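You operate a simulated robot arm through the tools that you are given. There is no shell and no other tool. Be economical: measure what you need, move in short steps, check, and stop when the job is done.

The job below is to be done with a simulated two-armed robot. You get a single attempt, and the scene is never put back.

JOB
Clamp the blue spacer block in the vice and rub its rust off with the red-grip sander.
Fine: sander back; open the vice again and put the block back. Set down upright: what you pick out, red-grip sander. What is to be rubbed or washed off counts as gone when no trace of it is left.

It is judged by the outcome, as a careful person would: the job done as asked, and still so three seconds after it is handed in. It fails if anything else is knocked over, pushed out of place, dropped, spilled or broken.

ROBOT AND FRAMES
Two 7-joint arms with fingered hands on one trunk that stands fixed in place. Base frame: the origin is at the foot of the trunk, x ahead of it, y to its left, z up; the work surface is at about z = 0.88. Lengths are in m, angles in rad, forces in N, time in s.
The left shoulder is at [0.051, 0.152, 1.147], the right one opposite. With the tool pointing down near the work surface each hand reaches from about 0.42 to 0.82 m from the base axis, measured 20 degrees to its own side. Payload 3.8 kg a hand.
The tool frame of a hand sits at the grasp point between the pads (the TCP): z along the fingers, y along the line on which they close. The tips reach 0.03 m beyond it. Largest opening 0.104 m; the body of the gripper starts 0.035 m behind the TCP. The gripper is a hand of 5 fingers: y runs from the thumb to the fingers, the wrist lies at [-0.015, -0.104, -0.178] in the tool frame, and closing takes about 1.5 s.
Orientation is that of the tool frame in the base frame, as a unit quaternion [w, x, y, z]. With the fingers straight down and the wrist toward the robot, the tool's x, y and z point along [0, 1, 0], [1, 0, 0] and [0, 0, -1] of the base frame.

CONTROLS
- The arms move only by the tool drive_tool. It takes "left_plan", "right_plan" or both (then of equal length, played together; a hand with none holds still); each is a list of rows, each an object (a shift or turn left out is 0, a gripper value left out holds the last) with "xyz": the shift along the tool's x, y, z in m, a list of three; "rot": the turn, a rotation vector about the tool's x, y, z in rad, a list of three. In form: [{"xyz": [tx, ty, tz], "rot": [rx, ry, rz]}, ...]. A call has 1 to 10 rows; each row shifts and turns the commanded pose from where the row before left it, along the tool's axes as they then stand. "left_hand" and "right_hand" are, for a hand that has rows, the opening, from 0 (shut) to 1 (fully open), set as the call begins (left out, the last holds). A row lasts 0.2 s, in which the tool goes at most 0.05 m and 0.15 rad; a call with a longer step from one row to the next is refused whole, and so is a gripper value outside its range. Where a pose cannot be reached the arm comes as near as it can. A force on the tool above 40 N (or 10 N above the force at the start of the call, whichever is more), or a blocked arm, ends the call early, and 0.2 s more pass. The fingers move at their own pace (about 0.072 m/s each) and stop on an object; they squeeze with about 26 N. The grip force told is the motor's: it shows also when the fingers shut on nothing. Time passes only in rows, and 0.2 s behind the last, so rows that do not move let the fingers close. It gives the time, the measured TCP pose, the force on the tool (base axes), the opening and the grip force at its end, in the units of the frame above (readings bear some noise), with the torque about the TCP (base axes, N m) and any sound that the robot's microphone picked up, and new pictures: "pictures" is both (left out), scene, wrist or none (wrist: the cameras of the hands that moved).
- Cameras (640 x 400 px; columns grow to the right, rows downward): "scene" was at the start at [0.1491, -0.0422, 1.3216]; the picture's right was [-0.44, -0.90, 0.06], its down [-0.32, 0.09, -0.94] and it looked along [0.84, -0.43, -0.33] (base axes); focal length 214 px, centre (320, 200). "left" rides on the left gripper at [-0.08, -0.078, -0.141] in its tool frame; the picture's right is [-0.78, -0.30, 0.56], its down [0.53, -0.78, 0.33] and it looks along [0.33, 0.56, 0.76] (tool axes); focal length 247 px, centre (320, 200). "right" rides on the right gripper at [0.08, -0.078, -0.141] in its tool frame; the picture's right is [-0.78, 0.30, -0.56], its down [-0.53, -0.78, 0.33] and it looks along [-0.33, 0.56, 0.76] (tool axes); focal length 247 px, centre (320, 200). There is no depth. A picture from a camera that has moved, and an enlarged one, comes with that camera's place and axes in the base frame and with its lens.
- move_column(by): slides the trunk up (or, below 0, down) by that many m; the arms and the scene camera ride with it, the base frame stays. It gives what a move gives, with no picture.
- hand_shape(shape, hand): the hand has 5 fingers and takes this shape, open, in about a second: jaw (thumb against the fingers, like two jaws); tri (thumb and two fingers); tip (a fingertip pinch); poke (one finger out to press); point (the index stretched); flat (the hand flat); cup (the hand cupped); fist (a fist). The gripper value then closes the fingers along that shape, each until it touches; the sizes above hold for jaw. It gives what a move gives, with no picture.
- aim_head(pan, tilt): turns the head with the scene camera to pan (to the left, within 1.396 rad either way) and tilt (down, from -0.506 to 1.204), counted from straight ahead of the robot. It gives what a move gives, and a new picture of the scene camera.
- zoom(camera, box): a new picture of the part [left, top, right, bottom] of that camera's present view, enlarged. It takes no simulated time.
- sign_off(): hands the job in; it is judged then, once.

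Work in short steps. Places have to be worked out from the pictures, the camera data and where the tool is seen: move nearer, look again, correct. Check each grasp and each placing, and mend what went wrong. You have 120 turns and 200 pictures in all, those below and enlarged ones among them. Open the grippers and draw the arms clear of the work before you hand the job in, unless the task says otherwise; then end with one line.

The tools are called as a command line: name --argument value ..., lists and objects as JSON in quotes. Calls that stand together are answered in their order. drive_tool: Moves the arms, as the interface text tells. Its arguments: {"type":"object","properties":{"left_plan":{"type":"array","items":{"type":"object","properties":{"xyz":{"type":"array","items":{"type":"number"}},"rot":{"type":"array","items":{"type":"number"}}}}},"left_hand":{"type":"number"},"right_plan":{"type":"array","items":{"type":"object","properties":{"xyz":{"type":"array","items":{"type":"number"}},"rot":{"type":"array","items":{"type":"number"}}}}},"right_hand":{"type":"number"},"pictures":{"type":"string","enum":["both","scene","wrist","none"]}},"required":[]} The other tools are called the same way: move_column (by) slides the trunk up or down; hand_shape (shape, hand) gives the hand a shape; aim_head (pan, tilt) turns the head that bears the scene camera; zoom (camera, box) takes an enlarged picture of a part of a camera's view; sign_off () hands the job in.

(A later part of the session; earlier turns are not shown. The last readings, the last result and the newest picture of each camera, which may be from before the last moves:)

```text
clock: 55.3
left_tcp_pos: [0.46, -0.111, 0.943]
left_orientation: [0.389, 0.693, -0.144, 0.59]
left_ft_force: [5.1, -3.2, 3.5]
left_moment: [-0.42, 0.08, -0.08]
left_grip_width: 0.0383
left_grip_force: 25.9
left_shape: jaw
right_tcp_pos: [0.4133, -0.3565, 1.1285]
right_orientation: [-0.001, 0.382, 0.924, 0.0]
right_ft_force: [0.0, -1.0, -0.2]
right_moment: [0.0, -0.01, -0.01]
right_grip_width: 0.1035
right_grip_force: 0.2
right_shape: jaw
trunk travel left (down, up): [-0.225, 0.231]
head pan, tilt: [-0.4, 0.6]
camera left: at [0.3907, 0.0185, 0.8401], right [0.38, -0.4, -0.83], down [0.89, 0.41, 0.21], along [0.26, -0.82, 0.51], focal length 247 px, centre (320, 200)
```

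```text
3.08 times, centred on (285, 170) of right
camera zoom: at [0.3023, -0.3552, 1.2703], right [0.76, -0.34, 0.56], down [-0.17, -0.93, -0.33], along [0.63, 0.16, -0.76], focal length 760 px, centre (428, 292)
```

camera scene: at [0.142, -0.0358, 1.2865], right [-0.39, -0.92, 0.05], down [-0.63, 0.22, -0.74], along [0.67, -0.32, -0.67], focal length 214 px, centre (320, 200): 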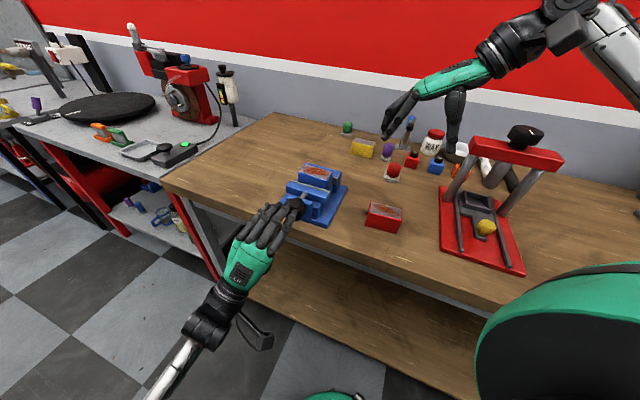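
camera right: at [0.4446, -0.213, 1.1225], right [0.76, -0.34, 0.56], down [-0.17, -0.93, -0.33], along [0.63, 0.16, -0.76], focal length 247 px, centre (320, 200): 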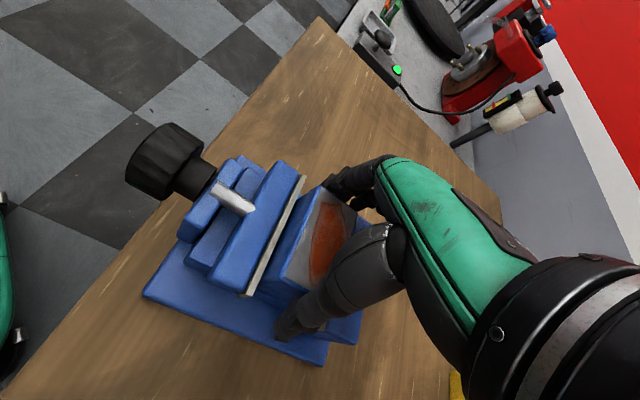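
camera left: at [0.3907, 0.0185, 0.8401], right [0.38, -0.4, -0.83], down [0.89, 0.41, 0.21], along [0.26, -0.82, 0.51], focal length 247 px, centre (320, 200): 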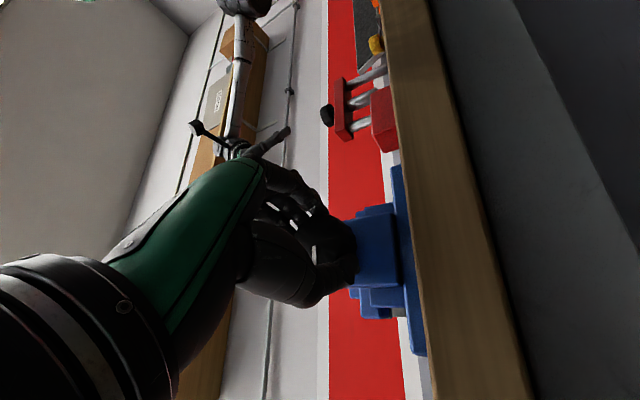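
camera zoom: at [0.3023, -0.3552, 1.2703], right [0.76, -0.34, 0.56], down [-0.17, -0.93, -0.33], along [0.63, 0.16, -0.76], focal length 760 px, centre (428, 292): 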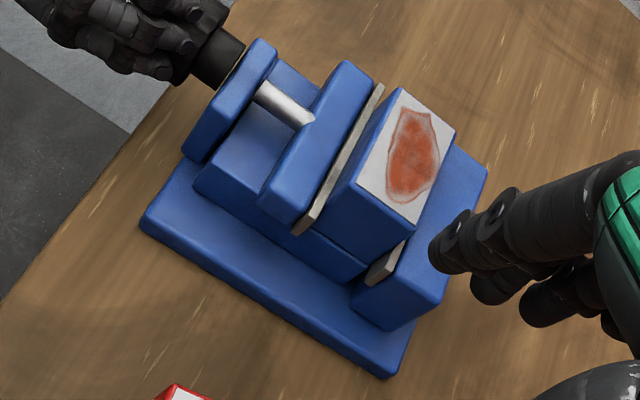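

A gap of some 8 mm still remains, so it's just knob friction. I continue this stroke and watch.

drive_tool --left_plan '[{"xyz": [0, 0, 0.004], "rot": [0, 0, 0.12]}, {"xyz": [0, 0, 0.004], "rot": [0, 0, 0.12]}, {"rot": [0, 0, 0.12]}, {"rot": [0, 0, 0.12]}, {"rot": [0, 0, 0.12]}, {"rot": [0, 0, 0.12]}, {"rot": [0, 0, 0.12]}, {"rot": [0, 0, 0.12]}, {"rot": [0, 0, 0.12]}, {"rot": [0, 0, 0.12]}]' --pictures "wrist"

zoom --camera "right" --box '[220, 105, 350, 235]'

zoom --camera "left" --box '[240, 150, 440, 310]'

```text
clock: 57.5
left_tcp_pos: [0.4682, -0.1159, 0.9403]
left_orientation: [-0.012, 0.492, -0.511, 0.705]
left_ft_force: [5.3, 2.3, -20.0]
left_moment: [-0.08, 0.35, -0.27]
left_grip_width: 0.0315
left_grip_force: 25.8
left_shape: jaw
right_tcp_pos: [0.4155, -0.356, 1.128]
right_orientation: [-0.001, 0.381, 0.924, 0.0]
right_ft_force: [0.3, 0.6, -0.2]
right_moment: [-0.01, -0.01, 0.0]
right_grip_width: 0.104
right_grip_force: 0.1
right_shape: jaw
trunk travel left (down, up): [-0.225, 0.231]
head pan, tilt: [-0.4, 0.6]
camera left: at [0.4468, 0.0628, 0.9445], right [0.94, 0.15, -0.32], down [0.34, -0.14, 0.93], along [0.1, -0.98, -0.18], focal length 247 px, centre (320, 200)
```

left: 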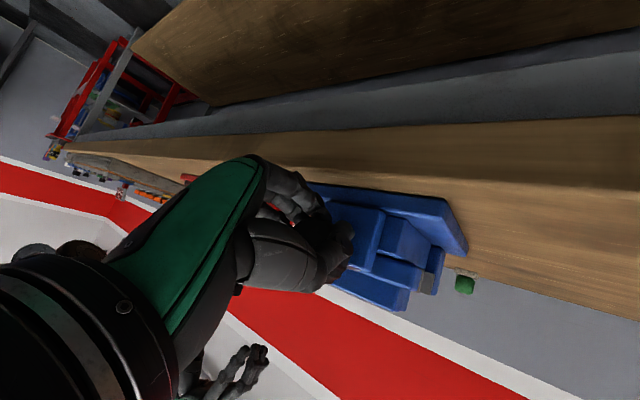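

```text
3.08 times, centred on (285, 170) of right
camera zoom: at [0.3049, -0.3545, 1.2698], right [0.76, -0.34, 0.56], down [-0.17, -0.93, -0.33], along [0.63, 0.16, -0.76], focal length 760 px, centre (428, 292)
```

zoom: 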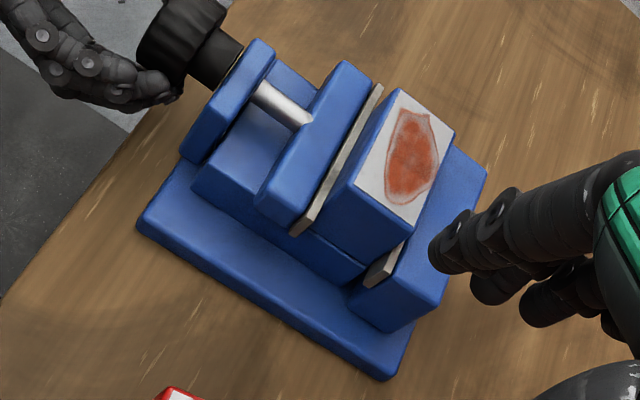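

```text
2.50 times, centred on (340, 230) of left
camera zoom: at [0.4468, 0.0628, 0.9445], right [0.94, 0.15, -0.32], down [0.34, -0.14, 0.93], along [0.1, -0.98, -0.18], focal length 617 px, centre (270, 125)
```

zoom: 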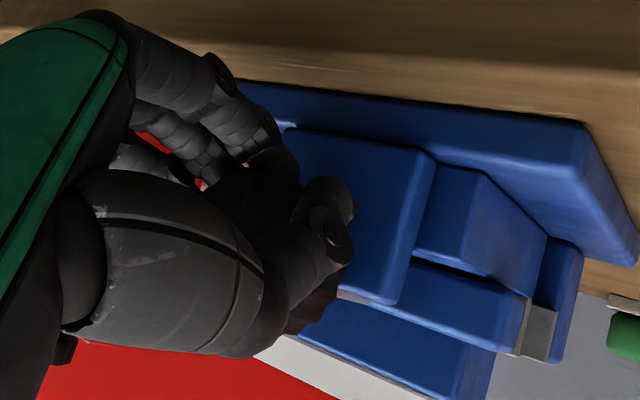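

The forces say the axis sits about 2 mm lower and 1 mm further left than my TCP. I release, back off and read the knob mark.

drive_tool --left_plan '[{}, {}, {}, {"xyz": [0, 0, -0.02]}, {"xyz": [0, 0, -0.02]}, {"xyz": [0, 0, -0.02]}]' --left_hand 0.8 --pictures "none"

zoom --camera "scene" --box '[260, 150, 350, 230]'

zoom --camera "left" --box '[320, 190, 480, 310]'

```text
clock: 58.9
left_tcp_pos: [0.4224, -0.0727, 0.9445]
left_orientation: [-0.013, 0.491, -0.509, 0.707]
left_ft_force: [0.1, 0.0, -0.2]
left_moment: [-0.03, 0.0, -0.01]
left_grip_width: 0.0831
left_grip_force: 0.1
left_shape: jaw
right_tcp_pos: [0.412, -0.3564, 1.1308]
right_orientation: [0.001, 0.382, 0.924, -0.001]
right_ft_force: [-0.4, -0.1, -0.1]
right_moment: [-0.04, -0.02, 0.05]
right_grip_width: 0.1038
right_grip_force: 0.0
right_shape: jaw
trunk travel left (down, up): [-0.225, 0.231]
head pan, tilt: [-0.4, 0.6]
```

```text
5.00 times, centred on (305, 190) of scene
camera zoom: at [0.1417, -0.0347, 1.2866], right [-0.39, -0.92, 0.06], down [-0.63, 0.22, -0.74], along [0.67, -0.32, -0.67], focal length 1072 px, centre (395, 250)
```

zoom: 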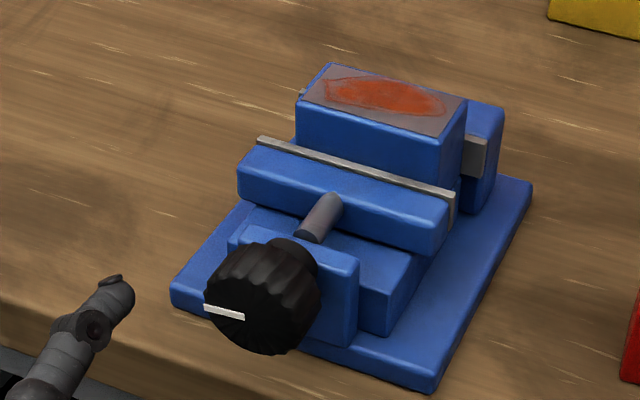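

```text
3.33 times, centred on (400, 250) of left
camera zoom: at [0.4026, 0.1054, 0.9472], right [0.94, 0.15, -0.31], down [0.33, -0.14, 0.93], along [0.1, -0.98, -0.18], focal length 823 px, centre (53, 33)
```

zoom: 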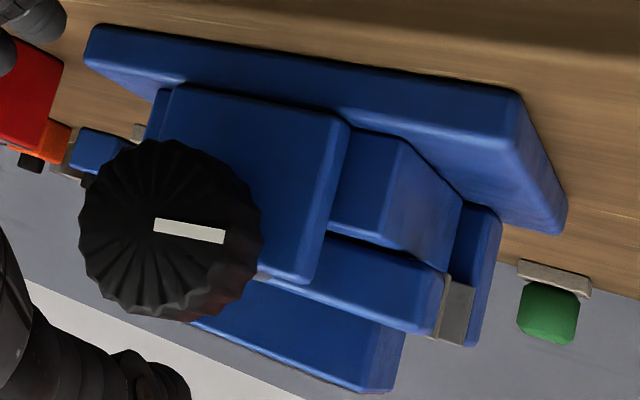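

The mark reads exactly as before stroke 2, so the knob seems stopped elastically: perhaps it is already clamped. I lower and shift the right hand's camera to look along the jaws.

drive_tool --right_plan '[{"xyz": [-0.023, 0, 0.033]}, {"xyz": [-0.023, 0, 0.033]}, {"xyz": [-0.022, 0, 0.034]}]' --pictures "none"

zoom --camera "right" --box '[160, 60, 360, 240]'

```text
clock: 59.7
left_tcp_pos: [0.4239, -0.0737, 0.9432]
left_orientation: [-0.012, 0.49, -0.51, 0.707]
left_ft_force: [-0.6, 0.1, 0.2]
left_moment: [0.01, 0.01, 0.0]
left_grip_width: 0.083
left_grip_force: 0.1
left_shape: jaw
right_tcp_pos: [0.4633, -0.4068, 1.0297]
right_orientation: [0.001, 0.382, 0.924, 0.001]
right_ft_force: [-0.2, 0.2, -1.6]
right_moment: [0.0, 0.01, 0.0]
right_grip_width: 0.1039
right_grip_force: 0.0
right_shape: jaw
trunk travel left (down, up): [-0.225, 0.231]
head pan, tilt: [-0.4, 0.6]
```

```text
2.22 times, centred on (260, 150) of right
camera zoom: at [0.3533, -0.4044, 1.1702], right [0.76, -0.34, 0.56], down [-0.17, -0.93, -0.33], along [0.63, 0.16, -0.76], focal length 549 px, centre (453, 311)
```

zoom: 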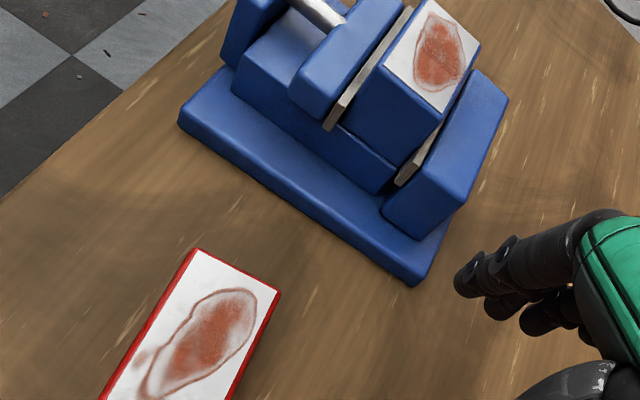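

zoom --camera "right" --box '[240, 55, 340, 155]'

```text
4.00 times, centred on (290, 105) of right
camera zoom: at [0.3533, -0.4044, 1.1702], right [0.76, -0.34, 0.56], down [-0.17, -0.93, -0.33], along [0.63, 0.16, -0.76], focal length 988 px, centre (440, 580)
```

zoom: 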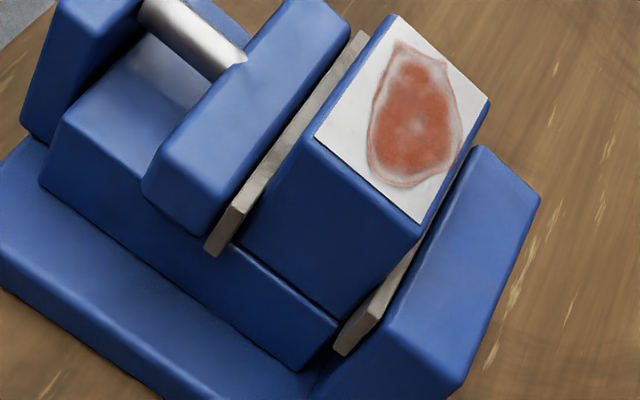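

The close-up shows the block held tight between both plates: clamped. Now the sander; I take the right camera's view of it.

zoom --camera "right" --box '[0, 0, 640, 400]'

zoom --camera "scene" --box '[340, 120, 460, 200]'

```text
1.00 times, centred on (320, 200) of right (not enlarged: the box is as wide or as high as the picture)
camera zoom: at [0.3533, -0.4044, 1.1702], right [0.76, -0.34, 0.56], down [-0.17, -0.93, -0.33], along [0.63, 0.16, -0.76], focal length 247 px, centre (320, 200)
```

zoom: 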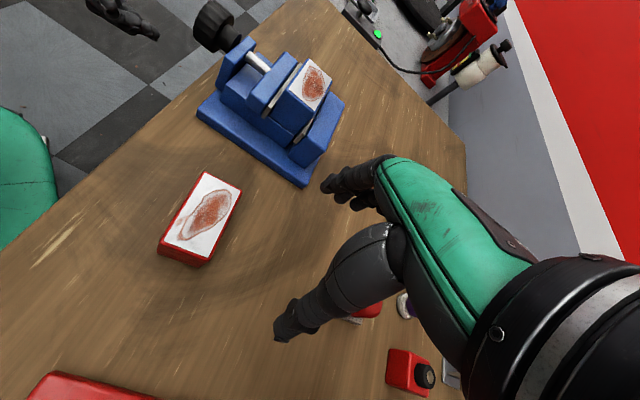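

```text
5.00 times, centred on (400, 160) of scene
camera zoom: at [0.1426, -0.036, 1.2864], right [-0.39, -0.92, 0.05], down [-0.63, 0.22, -0.74], along [0.67, -0.32, -0.67], focal length 1072 px, centre (-80, 400)
```

zoom: 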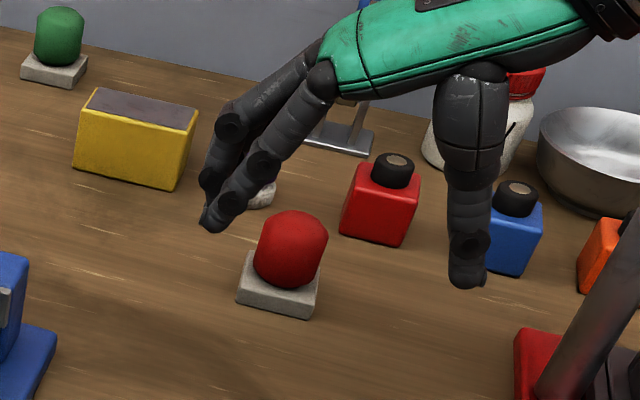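

Sander at about (0.567,-0.488). To keep the forearm off the press I'll grip it with the wrist toward the robot (hand closing along the depth axis), so I rise and yaw the hand by 90°.

drive_tool --right_plan '[{"xyz": [0, 0, -0.04]}, {"xyz": [0, 0, -0.04], "rot": [0, 0, 0.14]}, {"rot": [0, 0, 0.145]}, {"rot": [0, 0, 0.145]}, {"rot": [0, 0, 0.145]}, {"rot": [0, 0, 0.145]}, {"rot": [0, 0, 0.145]}, {"rot": [0, 0, 0.145]}, {"rot": [0, 0, 0.145]}, {"rot": [0, 0, 0.145]}]' --pictures "scene"

```text
clock: 61.9
left_tcp_pos: [0.4238, -0.0737, 0.9437]
left_orientation: [-0.012, 0.491, -0.51, 0.706]
left_ft_force: [-0.5, -0.3, -0.6]
left_moment: [-0.01, -0.01, 0.01]
left_grip_width: 0.0829
left_grip_force: 0.2
left_shape: jaw
right_tcp_pos: [0.4641, -0.4052, 1.1113]
right_orientation: [0.0, 0.864, 0.503, 0.001]
right_ft_force: [-0.4, -0.4, 0.0]
right_moment: [0.02, -0.02, 0.0]
right_grip_width: 0.1039
right_grip_force: 0.1
right_shape: jaw
trunk travel left (down, up): [-0.225, 0.231]
head pan, tilt: [-0.4, 0.6]
camera scene: at [0.1426, -0.0352, 1.2864], right [-0.39, -0.92, 0.06], down [-0.63, 0.22, -0.74], along [0.67, -0.32, -0.67], focal length 214 px, centre (320, 200)
```

scene: 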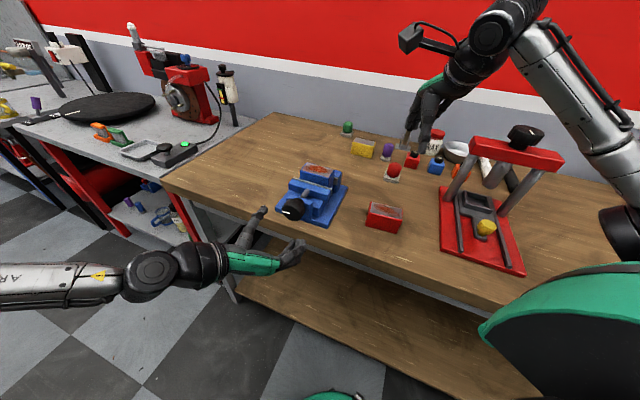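

Yaw −30° is fine for the round grip. I move over the sander and down to z≈1.0.

drive_tool --right_plan '[{"xyz": [-0.0053, 0.0326, 0]}, {"xyz": [-0.0053, 0.0326, 0]}, {"xyz": [-0.0053, 0.0326, 0]}, {"xyz": [-0.0053, 0.0326, 0]}, {"xyz": [0, 0, 0.04]}, {"xyz": [0, 0, 0.04]}, {"xyz": [0, 0, 0.03]}]' --pictures "both"

zoom --camera "scene" --box '[330, 100, 490, 200]'

```text
clock: 63.5
left_tcp_pos: [0.4243, -0.0738, 0.9452]
left_orientation: [-0.011, 0.49, -0.51, 0.707]
left_ft_force: [0.1, 0.7, -0.3]
left_moment: [0.01, -0.03, 0.0]
left_grip_width: 0.0829
left_grip_force: 0.1
left_shape: jaw
right_tcp_pos: [0.5679, -0.4882, 1.0036]
right_orientation: [0.001, 0.864, 0.504, 0.001]
right_ft_force: [0.7, 0.1, 0.5]
right_moment: [0.02, 0.03, -0.01]
right_grip_width: 0.1041
right_grip_force: 0.1
right_shape: jaw
trunk travel left (down, up): [-0.225, 0.231]
head pan, tilt: [-0.4, 0.6]
camera scene: at [0.1423, -0.0356, 1.2865], right [-0.39, -0.92, 0.05], down [-0.63, 0.22, -0.74], along [0.67, -0.32, -0.67], focal length 214 px, centre (320, 200)
camera right: at [0.5395, -0.3795, 1.1442], right [-0.12, -0.82, 0.56], down [-0.94, -0.09, -0.33], along [0.32, -0.56, -0.76], focal length 247 px, centre (320, 200)
```

scene: 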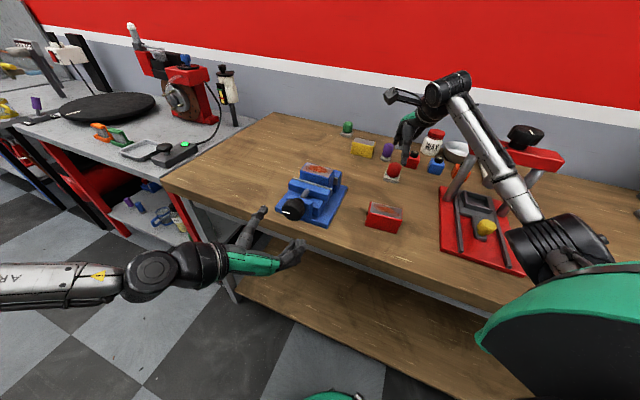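
right: 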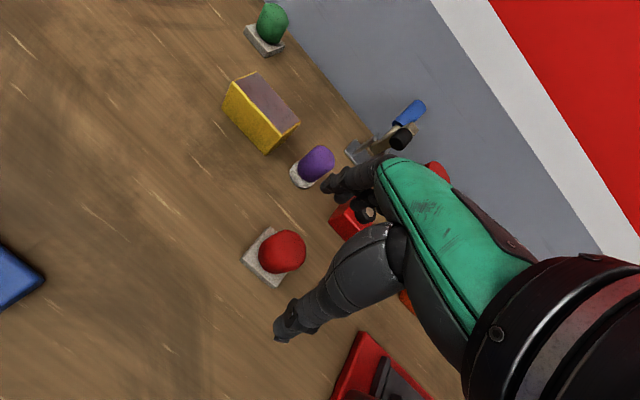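

```text
4.00 times, centred on (410, 150) of scene
camera zoom: at [0.1423, -0.0356, 1.2865], right [-0.39, -0.92, 0.05], down [-0.63, 0.22, -0.74], along [0.67, -0.32, -0.67], focal length 858 px, centre (-40, 400)
```

zoom: 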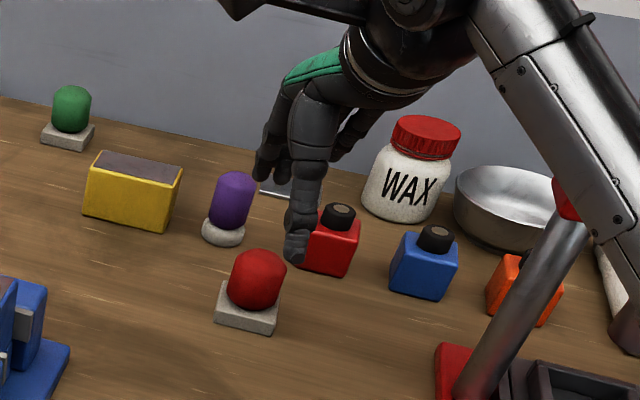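

The sander sits ~3 mm further in x than the TCP. I correct and descend part way, checking the forearm against the press.

drive_tool --right_plan '[{"xyz": [0.0015, 0.0026, 0.02]}, {"xyz": [0, 0, 0.02]}]' --pictures "wrist"

zoom --camera "scene" --box '[370, 60, 610, 280]'

```text
clock: 64.1
left_tcp_pos: [0.4231, -0.0724, 0.9445]
left_orientation: [-0.012, 0.491, -0.51, 0.706]
left_ft_force: [0.5, 0.1, 0.0]
left_moment: [0.0, 0.03, 0.0]
left_grip_width: 0.0834
left_grip_force: 0.0
left_shape: jaw
right_tcp_pos: [0.5692, -0.49, 0.9622]
right_orientation: [0.0, 0.864, 0.504, 0.0]
right_ft_force: [-0.4, 1.0, -0.3]
right_moment: [0.01, -0.03, 0.04]
right_grip_width: 0.1042
right_grip_force: 0.2
right_shape: jaw
trunk travel left (down, up): [-0.225, 0.231]
head pan, tilt: [-0.4, 0.6]
camera right: at [0.5416, -0.3804, 1.1041], right [-0.12, -0.82, 0.56], down [-0.94, -0.08, -0.33], along [0.32, -0.56, -0.76], focal length 247 px, centre (320, 200)
```

right: 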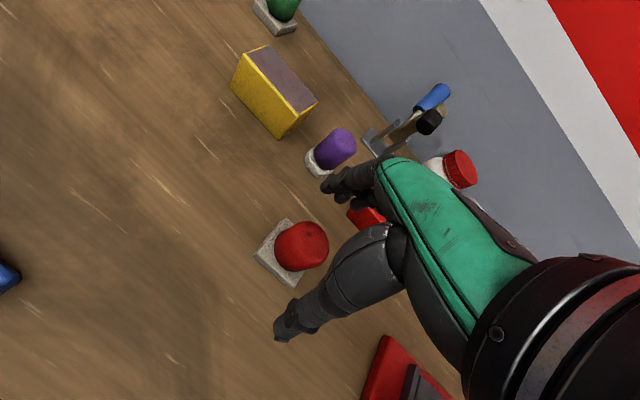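

```text
1.82 times, centred on (490, 170) of scene
camera zoom: at [0.1421, -0.0357, 1.2865], right [-0.39, -0.92, 0.05], down [-0.63, 0.22, -0.74], along [0.67, -0.32, -0.67], focal length 390 px, centre (11, 254)
```

zoom: 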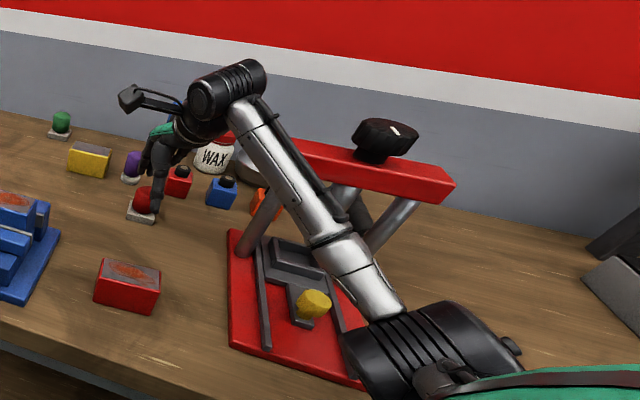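

Forearm has ample room from the press. Small y correction, then down to the grip height 0.929.

drive_tool --right_plan '[{"xyz": [-0.0005, 0.0035, 0.015]}, {"xyz": [0, 0, 0.012]}, {"xyz": [0, 0, 0.006]}]' --pictures "wrist"

zoom --camera "scene" --box '[350, 110, 450, 190]'

```text
clock: 64.9
left_tcp_pos: [0.4238, -0.0721, 0.945]
left_orientation: [-0.014, 0.491, -0.51, 0.706]
left_ft_force: [-0.2, -0.2, 0.0]
left_moment: [0.02, 0.01, 0.0]
left_grip_width: 0.0828
left_grip_force: 0.0
left_shape: jaw
right_tcp_pos: [0.5724, -0.4906, 0.929]
right_orientation: [0.0, 0.863, 0.506, 0.0]
right_ft_force: [0.3, 0.1, -0.1]
right_moment: [-0.02, -0.02, 0.04]
right_grip_width: 0.1039
right_grip_force: 0.0
right_shape: jaw
trunk travel left (down, up): [-0.225, 0.231]
head pan, tilt: [-0.4, 0.6]
camera right: at [0.5445, -0.3818, 1.0708], right [-0.12, -0.82, 0.56], down [-0.94, -0.08, -0.33], along [0.32, -0.56, -0.76], focal length 247 px, centre (320, 200)
```

right: 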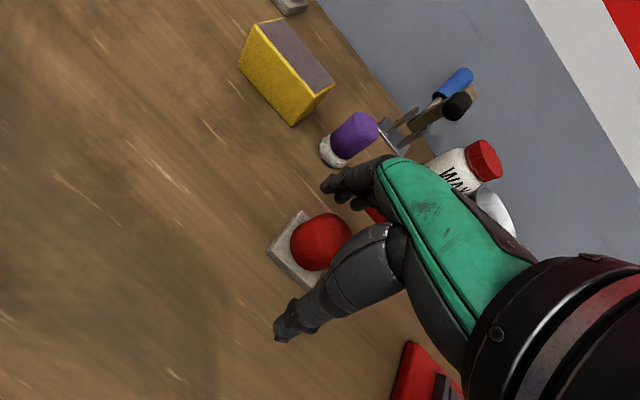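

```text
5.00 times, centred on (400, 150) of scene
camera zoom: at [0.1419, -0.0354, 1.2865], right [-0.39, -0.92, 0.05], down [-0.63, 0.22, -0.74], along [0.67, -0.32, -0.67], focal length 1072 px, centre (-80, 450)
```

zoom: 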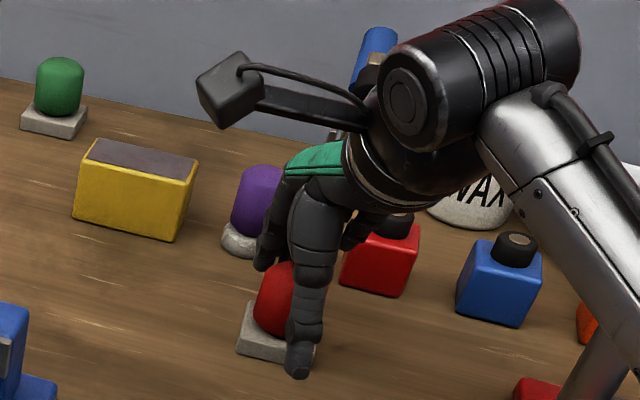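

The grip sits between thumb and fingers as predicted. I close.

drive_tool --right_hand 0 --right_plan '[{}, {}, {}, {}, {}, {}, {}]' --pictures "wrist"

zoom --camera "scene" --box '[350, 110, 450, 190]'

```text
clock: 66.5
left_tcp_pos: [0.4234, -0.0733, 0.9441]
left_orientation: [-0.013, 0.491, -0.51, 0.706]
left_ft_force: [0.2, -0.5, -0.4]
left_moment: [0.04, -0.01, 0.02]
left_grip_width: 0.083
left_grip_force: 0.1
left_shape: jaw
right_tcp_pos: [0.572, -0.4902, 0.9294]
right_orientation: [-0.001, 0.864, 0.504, -0.001]
right_ft_force: [-0.1, 0.7, 0.0]
right_moment: [0.01, 0.02, 0.02]
right_grip_width: 0.0325
right_grip_force: 25.7
right_shape: jaw
trunk travel left (down, up): [-0.225, 0.231]
head pan, tilt: [-0.4, 0.6]
camera right: at [0.5446, -0.3816, 1.0707], right [-0.12, -0.82, 0.56], down [-0.94, -0.09, -0.33], along [0.32, -0.56, -0.76], focal length 247 px, centre (320, 200)
```

right: 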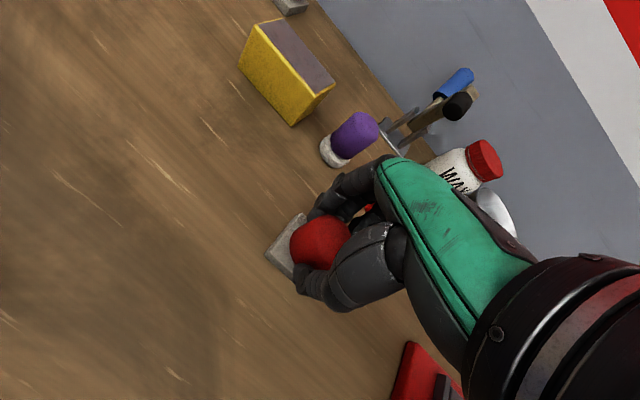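

```text
5.00 times, centred on (400, 150) of scene
camera zoom: at [0.142, -0.0355, 1.2865], right [-0.39, -0.92, 0.05], down [-0.63, 0.22, -0.74], along [0.67, -0.32, -0.67], focal length 1072 px, centre (-80, 450)
```

zoom: 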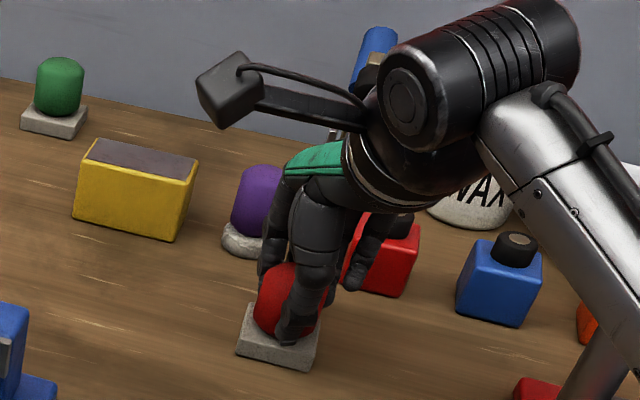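

Gripped (0.0325 m). I lift straight up and check.

drive_tool --right_plan '[{"xyz": [0, 0, -0.01]}, {"xyz": [0, 0, -0.03]}, {"xyz": [0, 0, -0.03]}, {"xyz": [0, 0, -0.03]}, {"xyz": [0, 0, -0.03]}]' --pictures "both"

```text
clock: 67.7
left_tcp_pos: [0.4237, -0.0734, 0.9441]
left_orientation: [-0.012, 0.49, -0.51, 0.707]
left_ft_force: [0.1, -0.5, 0.4]
left_moment: [-0.03, -0.02, 0.01]
left_grip_width: 0.0829
left_grip_force: 0.0
left_shape: jaw
right_tcp_pos: [0.5722, -0.4899, 1.0589]
right_orientation: [0.001, 0.864, 0.504, -0.001]
right_ft_force: [-0.1, -0.1, -0.3]
right_moment: [-0.02, -0.01, 0.01]
right_grip_width: 0.0323
right_grip_force: 25.9
right_shape: jaw
trunk travel left (down, up): [-0.225, 0.231]
head pan, tilt: [-0.4, 0.6]
camera scene: at [0.1419, -0.035, 1.2866], right [-0.39, -0.92, 0.06], down [-0.63, 0.22, -0.74], along [0.67, -0.32, -0.67], focal length 214 px, centre (320, 200)
camera right: at [0.5438, -0.3808, 1.1998], right [-0.12, -0.82, 0.56], down [-0.94, -0.09, -0.33], along [0.32, -0.56, -0.76], focal length 247 px, centre (320, 200)
```

scene: 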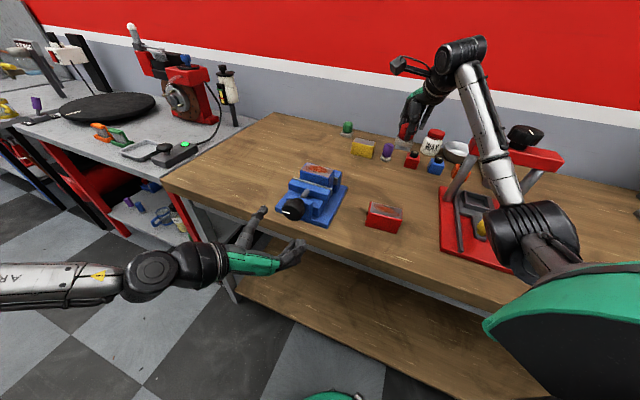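
right: 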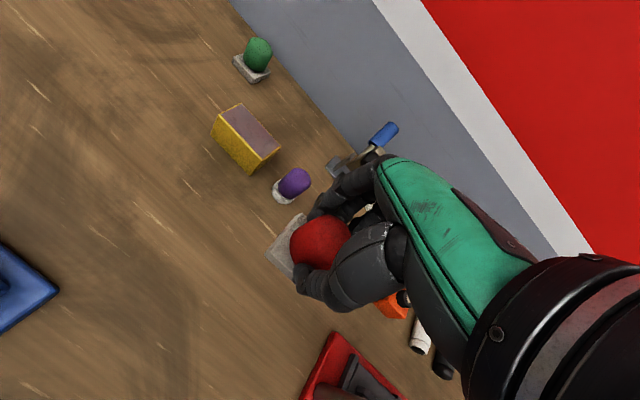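

Sander held. I carry it over the clamped block (top centre about (0.560,-0.222), top ≈0.975).

drive_tool --right_plan '[{"xyz": [0, 0, -0.02]}, {"xyz": [0.0378, -0.0238, 0]}, {"xyz": [0.0378, -0.0238, 0]}, {"xyz": [0.0378, -0.0238, 0]}, {"xyz": [0.0378, -0.0238, 0]}, {"xyz": [0.0378, -0.0238, 0]}, {"xyz": [0.0378, -0.0238, 0]}, {"xyz": [0, 0, 0.02]}]' --pictures "both"

zoom --camera "scene" --box '[250, 110, 400, 230]'

```text
clock: 69.5
left_tcp_pos: [0.4238, -0.0737, 0.9444]
left_orientation: [-0.013, 0.49, -0.51, 0.707]
left_ft_force: [0.0, -0.2, 0.3]
left_moment: [0.01, -0.01, 0.01]
left_grip_width: 0.0831
left_grip_force: 0.1
left_shape: jaw
right_tcp_pos: [0.5593, -0.2227, 1.055]
right_orientation: [0.0, 0.863, 0.505, 0.0]
right_ft_force: [-0.7, -0.3, -1.0]
right_moment: [0.0, -0.02, -0.01]
right_grip_width: 0.0323
right_grip_force: 26.1
right_shape: jaw
trunk travel left (down, up): [-0.225, 0.231]
head pan, tilt: [-0.4, 0.6]
camera scene: at [0.1423, -0.0363, 1.2864], right [-0.39, -0.92, 0.05], down [-0.63, 0.22, -0.74], along [0.67, -0.32, -0.67], focal length 214 px, centre (320, 200)
camera right: at [0.5314, -0.1143, 1.1978], right [-0.12, -0.82, 0.56], down [-0.94, -0.08, -0.33], along [0.32, -0.56, -0.76], focal length 247 px, centre (320, 200)
```

scene: 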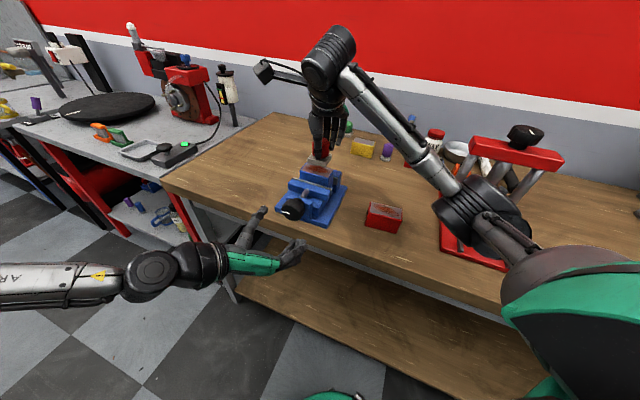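
right: 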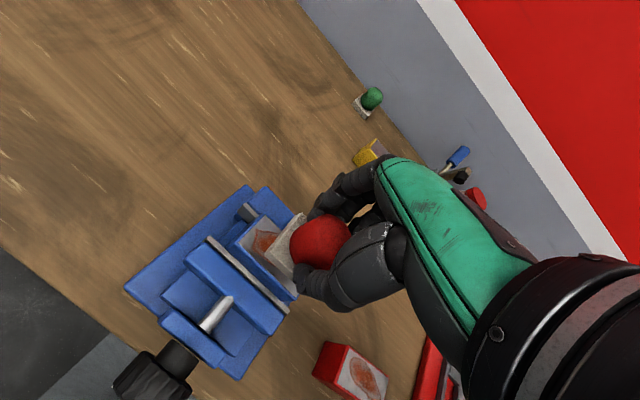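

```text
3.33 times, centred on (325, 170) of scene
camera zoom: at [0.1423, -0.0363, 1.2864], right [-0.39, -0.92, 0.05], down [-0.63, 0.22, -0.74], along [0.67, -0.32, -0.67], focal length 715 px, centre (303, 300)
```

zoom: 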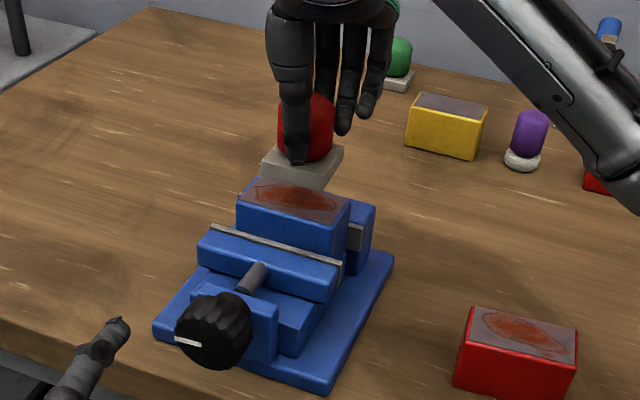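

Aligned over the block. I lower to contact gently.

drive_tool --right_plan '[{"xyz": [0, 0, 0.015]}, {"xyz": [0, 0, 0.008]}, {"xyz": [0, 0, 0.005]}, {"xyz": [0, 0, 0.003]}]' --pictures "none"

zoom --camera "scene" --box '[270, 120, 370, 200]'

```text
clock: 70.5
left_tcp_pos: [0.4234, -0.0724, 0.9462]
left_orientation: [-0.013, 0.49, -0.51, 0.707]
left_ft_force: [-0.1, 0.0, 0.8]
left_moment: [-0.01, 0.0, -0.03]
left_grip_width: 0.0832
left_grip_force: 0.1
left_shape: jaw
right_tcp_pos: [0.5578, -0.2221, 1.0291]
right_orientation: [0.002, 0.863, 0.504, 0.002]
right_ft_force: [1.3, -0.1, 5.6]
right_moment: [-0.06, -0.11, 0.01]
right_grip_width: 0.0325
right_grip_force: 26.2
right_shape: jaw
trunk travel left (down, up): [-0.225, 0.231]
head pan, tilt: [-0.4, 0.6]
```

```text
5.00 times, centred on (320, 160) of scene
camera zoom: at [0.1413, -0.035, 1.2868], right [-0.39, -0.92, 0.05], down [-0.63, 0.22, -0.74], along [0.67, -0.32, -0.67], focal length 1072 px, centre (320, 400)
```

zoom: 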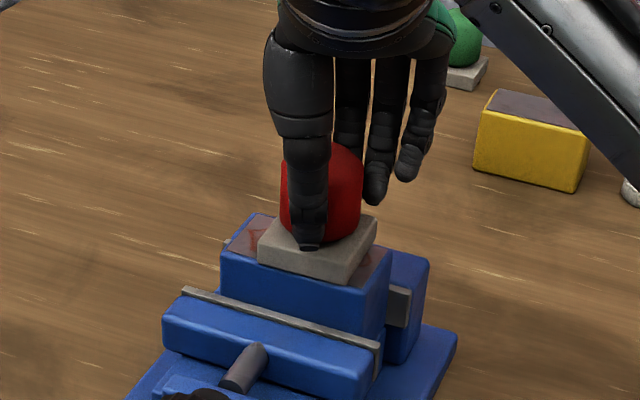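

Contact at TCP z≈1.029 with ~6 N. I press 1 mm more and rub back and forth along the block.

drive_tool --right_plan '[{"xyz": [-0.001, 0.004, 0.001]}, {"xyz": [0.0193, 0.0053, 0]}, {"xyz": [-0.0193, -0.0053, 0]}, {"xyz": [-0.0193, -0.0053, 0]}, {"xyz": [0.0193, 0.0053, 0]}, {"xyz": [0.0193, 0.0053, 0]}, {"xyz": [-0.0193, -0.0053, 0]}, {"xyz": [-0.0193, -0.0053, 0]}, {"xyz": [0.0193, 0.0053, 0]}]' --pictures "none"

zoom --camera "scene" --box '[270, 120, 370, 200]'

```text
clock: 72.5
left_tcp_pos: [0.4203, -0.0733, 0.9458]
left_orientation: [-0.013, 0.49, -0.51, 0.707]
left_ft_force: [0.7, -0.7, 0.4]
left_moment: [0.01, -0.03, 0.02]
left_grip_width: 0.083
left_grip_force: 0.0
left_shape: jaw
right_tcp_pos: [0.5597, -0.2252, 1.0274]
right_orientation: [0.001, 0.864, 0.504, 0.0]
right_ft_force: [-2.0, -2.4, 15.0]
right_moment: [-0.18, -0.05, -0.02]
right_grip_width: 0.0337
right_grip_force: 25.9
right_shape: jaw
trunk travel left (down, up): [-0.225, 0.231]
head pan, tilt: [-0.4, 0.6]
```

```text
5.00 times, centred on (320, 160) of scene
camera zoom: at [0.1399, -0.035, 1.2868], right [-0.39, -0.92, 0.05], down [-0.63, 0.22, -0.74], along [0.67, -0.32, -0.67], focal length 1072 px, centre (320, 400)
```

zoom: 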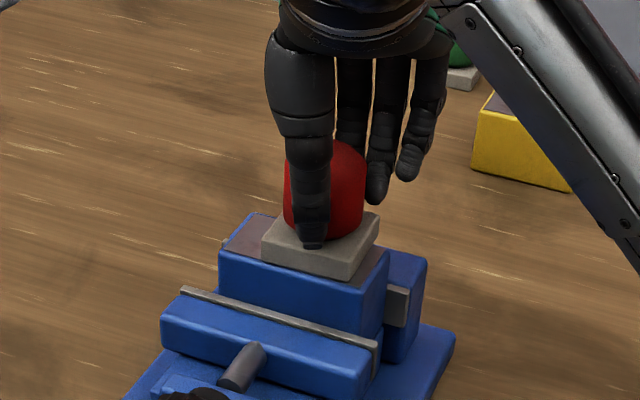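

The rust visible on the left is already vanishing. More strokes, with sideways offsets, to cover the whole face.

drive_tool --right_plan '[{"xyz": [-0.0016, 0.0058, 0]}, {"xyz": [0.0193, 0.0053, 0]}, {"xyz": [-0.0193, -0.0053, 0]}, {"xyz": [-0.0193, -0.0053, 0]}, {"xyz": [0.0193, 0.0053, 0]}, {"xyz": [0.0027, -0.0096, 0]}, {"xyz": [0.0193, 0.0053, 0]}, {"xyz": [-0.0193, -0.0053, 0]}, {"xyz": [-0.0193, -0.0053, 0]}, {"xyz": [0.0193, 0.0053, 0]}]' --pictures "none"

drive_tool --right_plan '[{"xyz": [-0.001, 0.0036, 0]}, {"xyz": [0.0193, 0.0053, 0]}, {"xyz": [-0.0193, -0.0053, 0]}, {"xyz": [-0.0193, -0.0053, 0]}, {"xyz": [0.0193, 0.0053, 0]}, {"xyz": [0, 0, -0.02]}, {"xyz": [0, 0, -0.04]}, {"xyz": [-0.03, -0.01, -0.01]}, {"xyz": [-0.04, -0.01, 0]}, {"xyz": [-0.04, -0.01, 0]}]' --pictures "none"

zoom --camera "scene" --box '[270, 130, 370, 210]'

zoom --camera "right" --box '[0, 0, 640, 400]'

```text
clock: 74.7
left_tcp_pos: [0.4227, -0.0737, 0.9441]
left_orientation: [-0.012, 0.489, -0.51, 0.707]
left_ft_force: [0.3, 0.0, -0.7]
left_moment: [0.02, 0.0, -0.01]
left_grip_width: 0.083
left_grip_force: 0.1
left_shape: jaw
right_tcp_pos: [0.557, -0.2218, 1.0274]
right_orientation: [0.001, 0.864, 0.504, 0.0]
right_ft_force: [-1.6, -1.9, 9.1]
right_moment: [-0.15, -0.04, -0.07]
right_grip_width: 0.0339
right_grip_force: 26.2
right_shape: jaw
trunk travel left (down, up): [-0.225, 0.231]
head pan, tilt: [-0.4, 0.6]
```

```text
clock: 76.9
left_tcp_pos: [0.4231, -0.0734, 0.9454]
left_orientation: [-0.014, 0.49, -0.51, 0.707]
left_ft_force: [-0.9, 0.0, 0.4]
left_moment: [-0.01, -0.01, 0.02]
left_grip_width: 0.083
left_grip_force: 0.1
left_shape: jaw
right_tcp_pos: [0.4819, -0.3074, 1.0951]
right_orientation: [0.0, 0.863, 0.505, 0.0]
right_ft_force: [0.1, -0.4, -0.3]
right_moment: [-0.01, 0.02, 0.01]
right_grip_width: 0.0337
right_grip_force: 25.7
right_shape: jaw
trunk travel left (down, up): [-0.225, 0.231]
head pan, tilt: [-0.4, 0.6]
```

```text
5.00 times, centred on (320, 170) of scene
camera zoom: at [0.1408, -0.0363, 1.2867], right [-0.39, -0.92, 0.05], down [-0.63, 0.22, -0.74], along [0.67, -0.32, -0.67], focal length 1072 px, centre (320, 350)
```

zoom: 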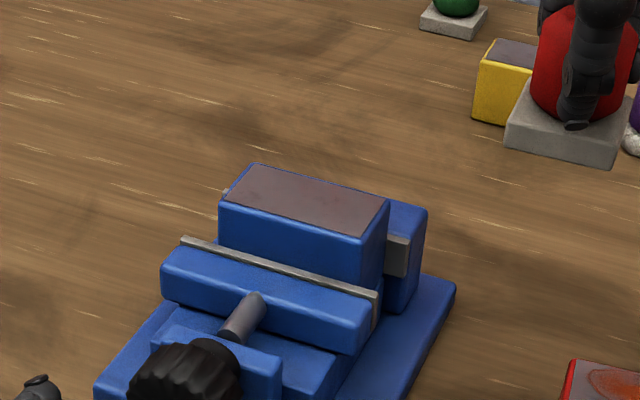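

```text
1.00 times, centred on (320, 200) of right (not enlarged: the box is as wide or as high as the picture)
camera zoom: at [0.4527, -0.1983, 1.2362], right [-0.12, -0.82, 0.56], down [-0.94, -0.09, -0.33], along [0.32, -0.56, -0.76], focal length 247 px, centre (320, 200)
```

zoom: 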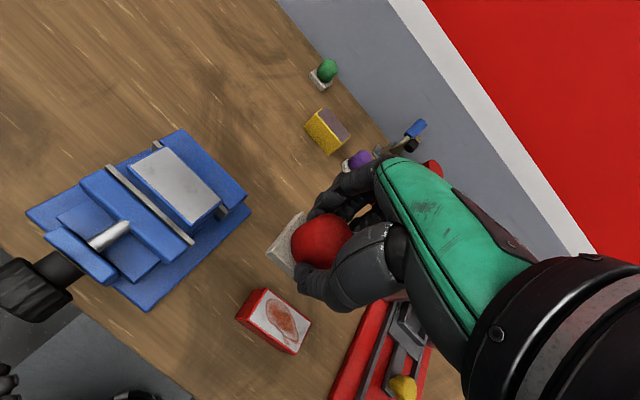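

The face looks clean; I enlarge it from both cameras to make sure no trace remains.

zoom --camera "right" --box '[120, 140, 230, 230]'

zoom --camera "scene" --box '[300, 155, 355, 190]'

```text
4.44 times, centred on (175, 185) of right
camera zoom: at [0.4527, -0.1983, 1.2362], right [-0.12, -0.82, 0.56], down [-0.94, -0.09, -0.33], along [0.32, -0.56, -0.76], focal length 1098 px, centre (964, 267)
```

zoom: 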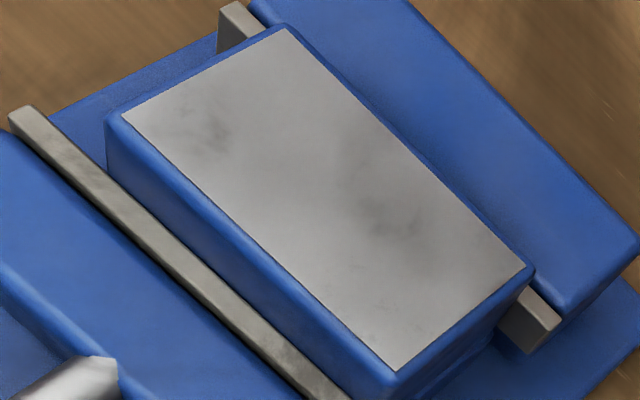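

```text
11.43 times, centred on (328, 172) of scene
camera zoom: at [0.1408, -0.0363, 1.2867], right [-0.39, -0.92, 0.05], down [-0.63, 0.22, -0.74], along [0.67, -0.32, -0.67], focal length 2451 px, centre (234, 514)
```

zoom: 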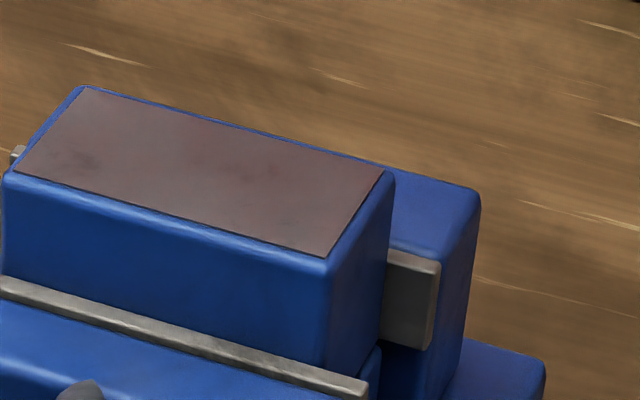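

No rust left. I carry the sander back over its place at (0.572,-0.490).

drive_tool --right_plan '[{"xyz": [-0.0229, 0.0337, 0]}, {"xyz": [-0.0229, 0.0337, 0]}, {"xyz": [-0.0229, 0.0337, 0]}, {"xyz": [-0.0229, 0.0337, 0]}, {"xyz": [-0.0229, 0.0337, 0]}, {"xyz": [0, 0, 0.04]}, {"xyz": [0, 0, 0.04]}, {"xyz": [0, 0, 0.04]}, {"xyz": [0, 0, 0.03]}]' --pictures "wrist"

zoom --camera "scene" --box '[350, 110, 450, 190]'

```text
clock: 78.9
left_tcp_pos: [0.4241, -0.0725, 0.9439]
left_orientation: [-0.012, 0.49, -0.51, 0.707]
left_ft_force: [0.7, -0.5, 0.3]
left_moment: [0.0, -0.01, 0.0]
left_grip_width: 0.0829
left_grip_force: 0.0
left_shape: jaw
right_tcp_pos: [0.5719, -0.4895, 0.9474]
right_orientation: [-0.001, 0.863, 0.505, 0.0]
right_ft_force: [-0.5, 0.1, -1.3]
right_moment: [0.01, -0.01, 0.01]
right_grip_width: 0.0332
right_grip_force: 26.4
right_shape: jaw
trunk travel left (down, up): [-0.225, 0.231]
head pan, tilt: [-0.4, 0.6]
camera right: at [0.5436, -0.38, 1.0883], right [-0.12, -0.82, 0.56], down [-0.94, -0.08, -0.33], along [0.32, -0.56, -0.76], focal length 247 px, centre (320, 200)
```

right: 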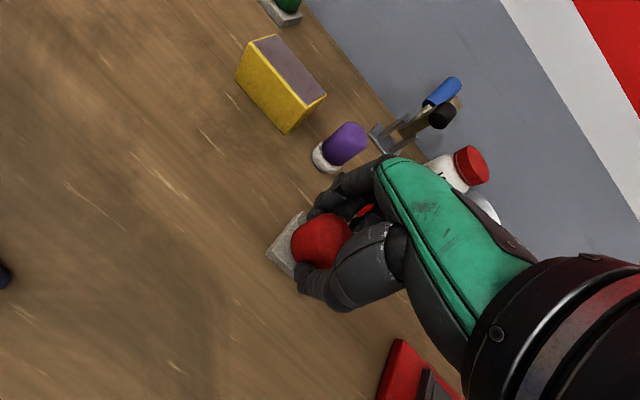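

```text
5.00 times, centred on (400, 150) of scene
camera zoom: at [0.1421, -0.0357, 1.2865], right [-0.39, -0.92, 0.05], down [-0.63, 0.22, -0.74], along [0.67, -0.32, -0.67], focal length 1072 px, centre (-80, 450)
```

zoom: 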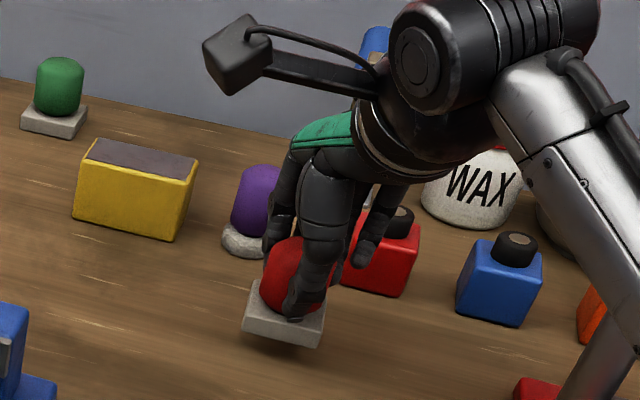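

1.8 cm above its place and level. I lower gently until contact.

drive_tool --right_plan '[{"xyz": [0, 0, 0.008]}, {"xyz": [0, 0, 0.005]}, {"xyz": [0, 0, 0.003]}, {"xyz": [0, 0, 0.002]}]' --pictures "none"

```text
clock: 79.9
left_tcp_pos: [0.424, -0.0739, 0.9447]
left_orientation: [-0.012, 0.49, -0.51, 0.707]
left_ft_force: [0.0, 0.6, -0.5]
left_moment: [-0.01, 0.01, -0.02]
left_grip_width: 0.083
left_grip_force: 0.1
left_shape: jaw
right_tcp_pos: [0.5724, -0.4892, 0.9294]
right_orientation: [0.0, 0.863, 0.504, 0.0]
right_ft_force: [0.3, -0.3, -1.8]
right_moment: [-0.02, -0.01, 0.0]
right_grip_width: 0.0336
right_grip_force: 25.9
right_shape: jaw
trunk travel left (down, up): [-0.225, 0.231]
head pan, tilt: [-0.4, 0.6]
```

No contact force yet (the sander may have slid up a little in the grip while rubbing). I lower a few mm more.

drive_tool --right_plan '[{"xyz": [0, 0, 0.0015]}, {"xyz": [0, 0, 0.0015]}]' --pictures "none"

zoom --camera "scene" --box '[370, 140, 430, 190]'

```text
clock: 80.5
left_tcp_pos: [0.4231, -0.0731, 0.9453]
left_orientation: [-0.013, 0.491, -0.509, 0.707]
left_ft_force: [0.7, -0.4, 0.9]
left_moment: [-0.01, 0.02, 0.04]
left_grip_width: 0.0831
left_grip_force: 0.1
left_shape: jaw
right_tcp_pos: [0.5727, -0.4874, 0.9274]
right_orientation: [0.002, 0.863, 0.505, 0.001]
right_ft_force: [0.3, -0.3, 7.1]
right_moment: [-0.09, -0.09, -0.01]
right_grip_width: 0.0336
right_grip_force: 25.8
right_shape: jaw
trunk travel left (down, up): [-0.225, 0.231]
head pan, tilt: [-0.4, 0.6]
```

```text
8.00 times, centred on (400, 165) of scene
camera zoom: at [0.1412, -0.0348, 1.2868], right [-0.39, -0.92, 0.06], down [-0.63, 0.22, -0.74], along [0.67, -0.32, -0.67], focal length 1716 px, centre (-320, 480)
```

zoom: 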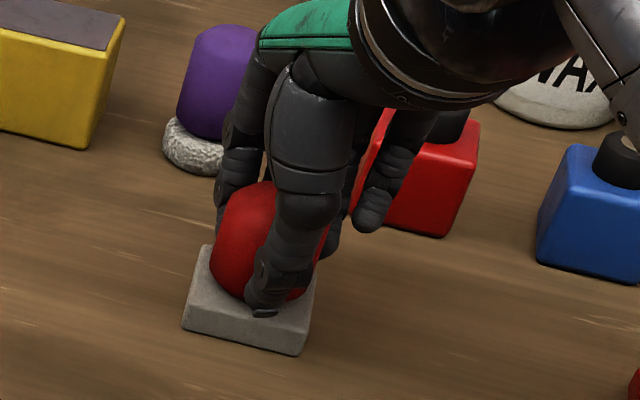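

Contact (+7 N), pad flat on the table. I open the hand and rise.

drive_tool --right_hand 1 --right_plan '[{}, {}, {}, {}, {}, {}, {"xyz": [0, 0, -0.03]}, {"xyz": [0, 0, -0.04]}, {"xyz": [0, 0, -0.05]}, {"xyz": [0, 0, -0.05]}]' --pictures "wrist"

zoom --camera "scene" --box '[340, 120, 460, 200]'

```text
clock: 82.7
left_tcp_pos: [0.424, -0.0718, 0.9441]
left_orientation: [-0.013, 0.49, -0.509, 0.707]
left_ft_force: [-0.4, -0.5, -0.8]
left_moment: [-0.03, 0.0, 0.0]
left_grip_width: 0.083
left_grip_force: 0.1
left_shape: jaw
right_tcp_pos: [0.5729, -0.489, 1.0977]
right_orientation: [0.001, 0.864, 0.504, 0.0]
right_ft_force: [0.1, -0.4, -1.1]
right_moment: [-0.03, 0.01, 0.01]
right_grip_width: 0.1036
right_grip_force: 0.0
right_shape: jaw
trunk travel left (down, up): [-0.225, 0.231]
head pan, tilt: [-0.4, 0.6]
camera right: at [0.5451, -0.3806, 1.2378], right [-0.12, -0.82, 0.56], down [-0.94, -0.09, -0.33], along [0.32, -0.57, -0.76], focal length 247 px, centre (320, 200)
```

right: 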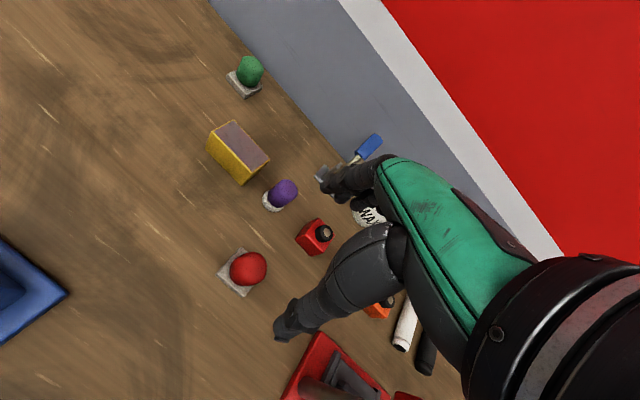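

```text
5.00 times, centred on (400, 160) of scene
camera zoom: at [0.1419, -0.0345, 1.2866], right [-0.39, -0.92, 0.06], down [-0.63, 0.22, -0.74], along [0.67, -0.32, -0.67], focal length 1072 px, centre (-80, 400)
```

zoom: 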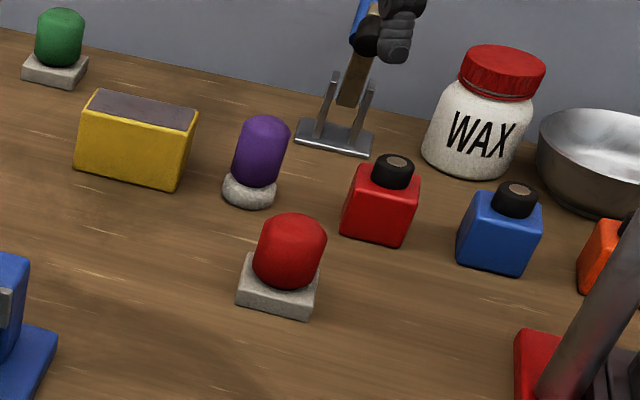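

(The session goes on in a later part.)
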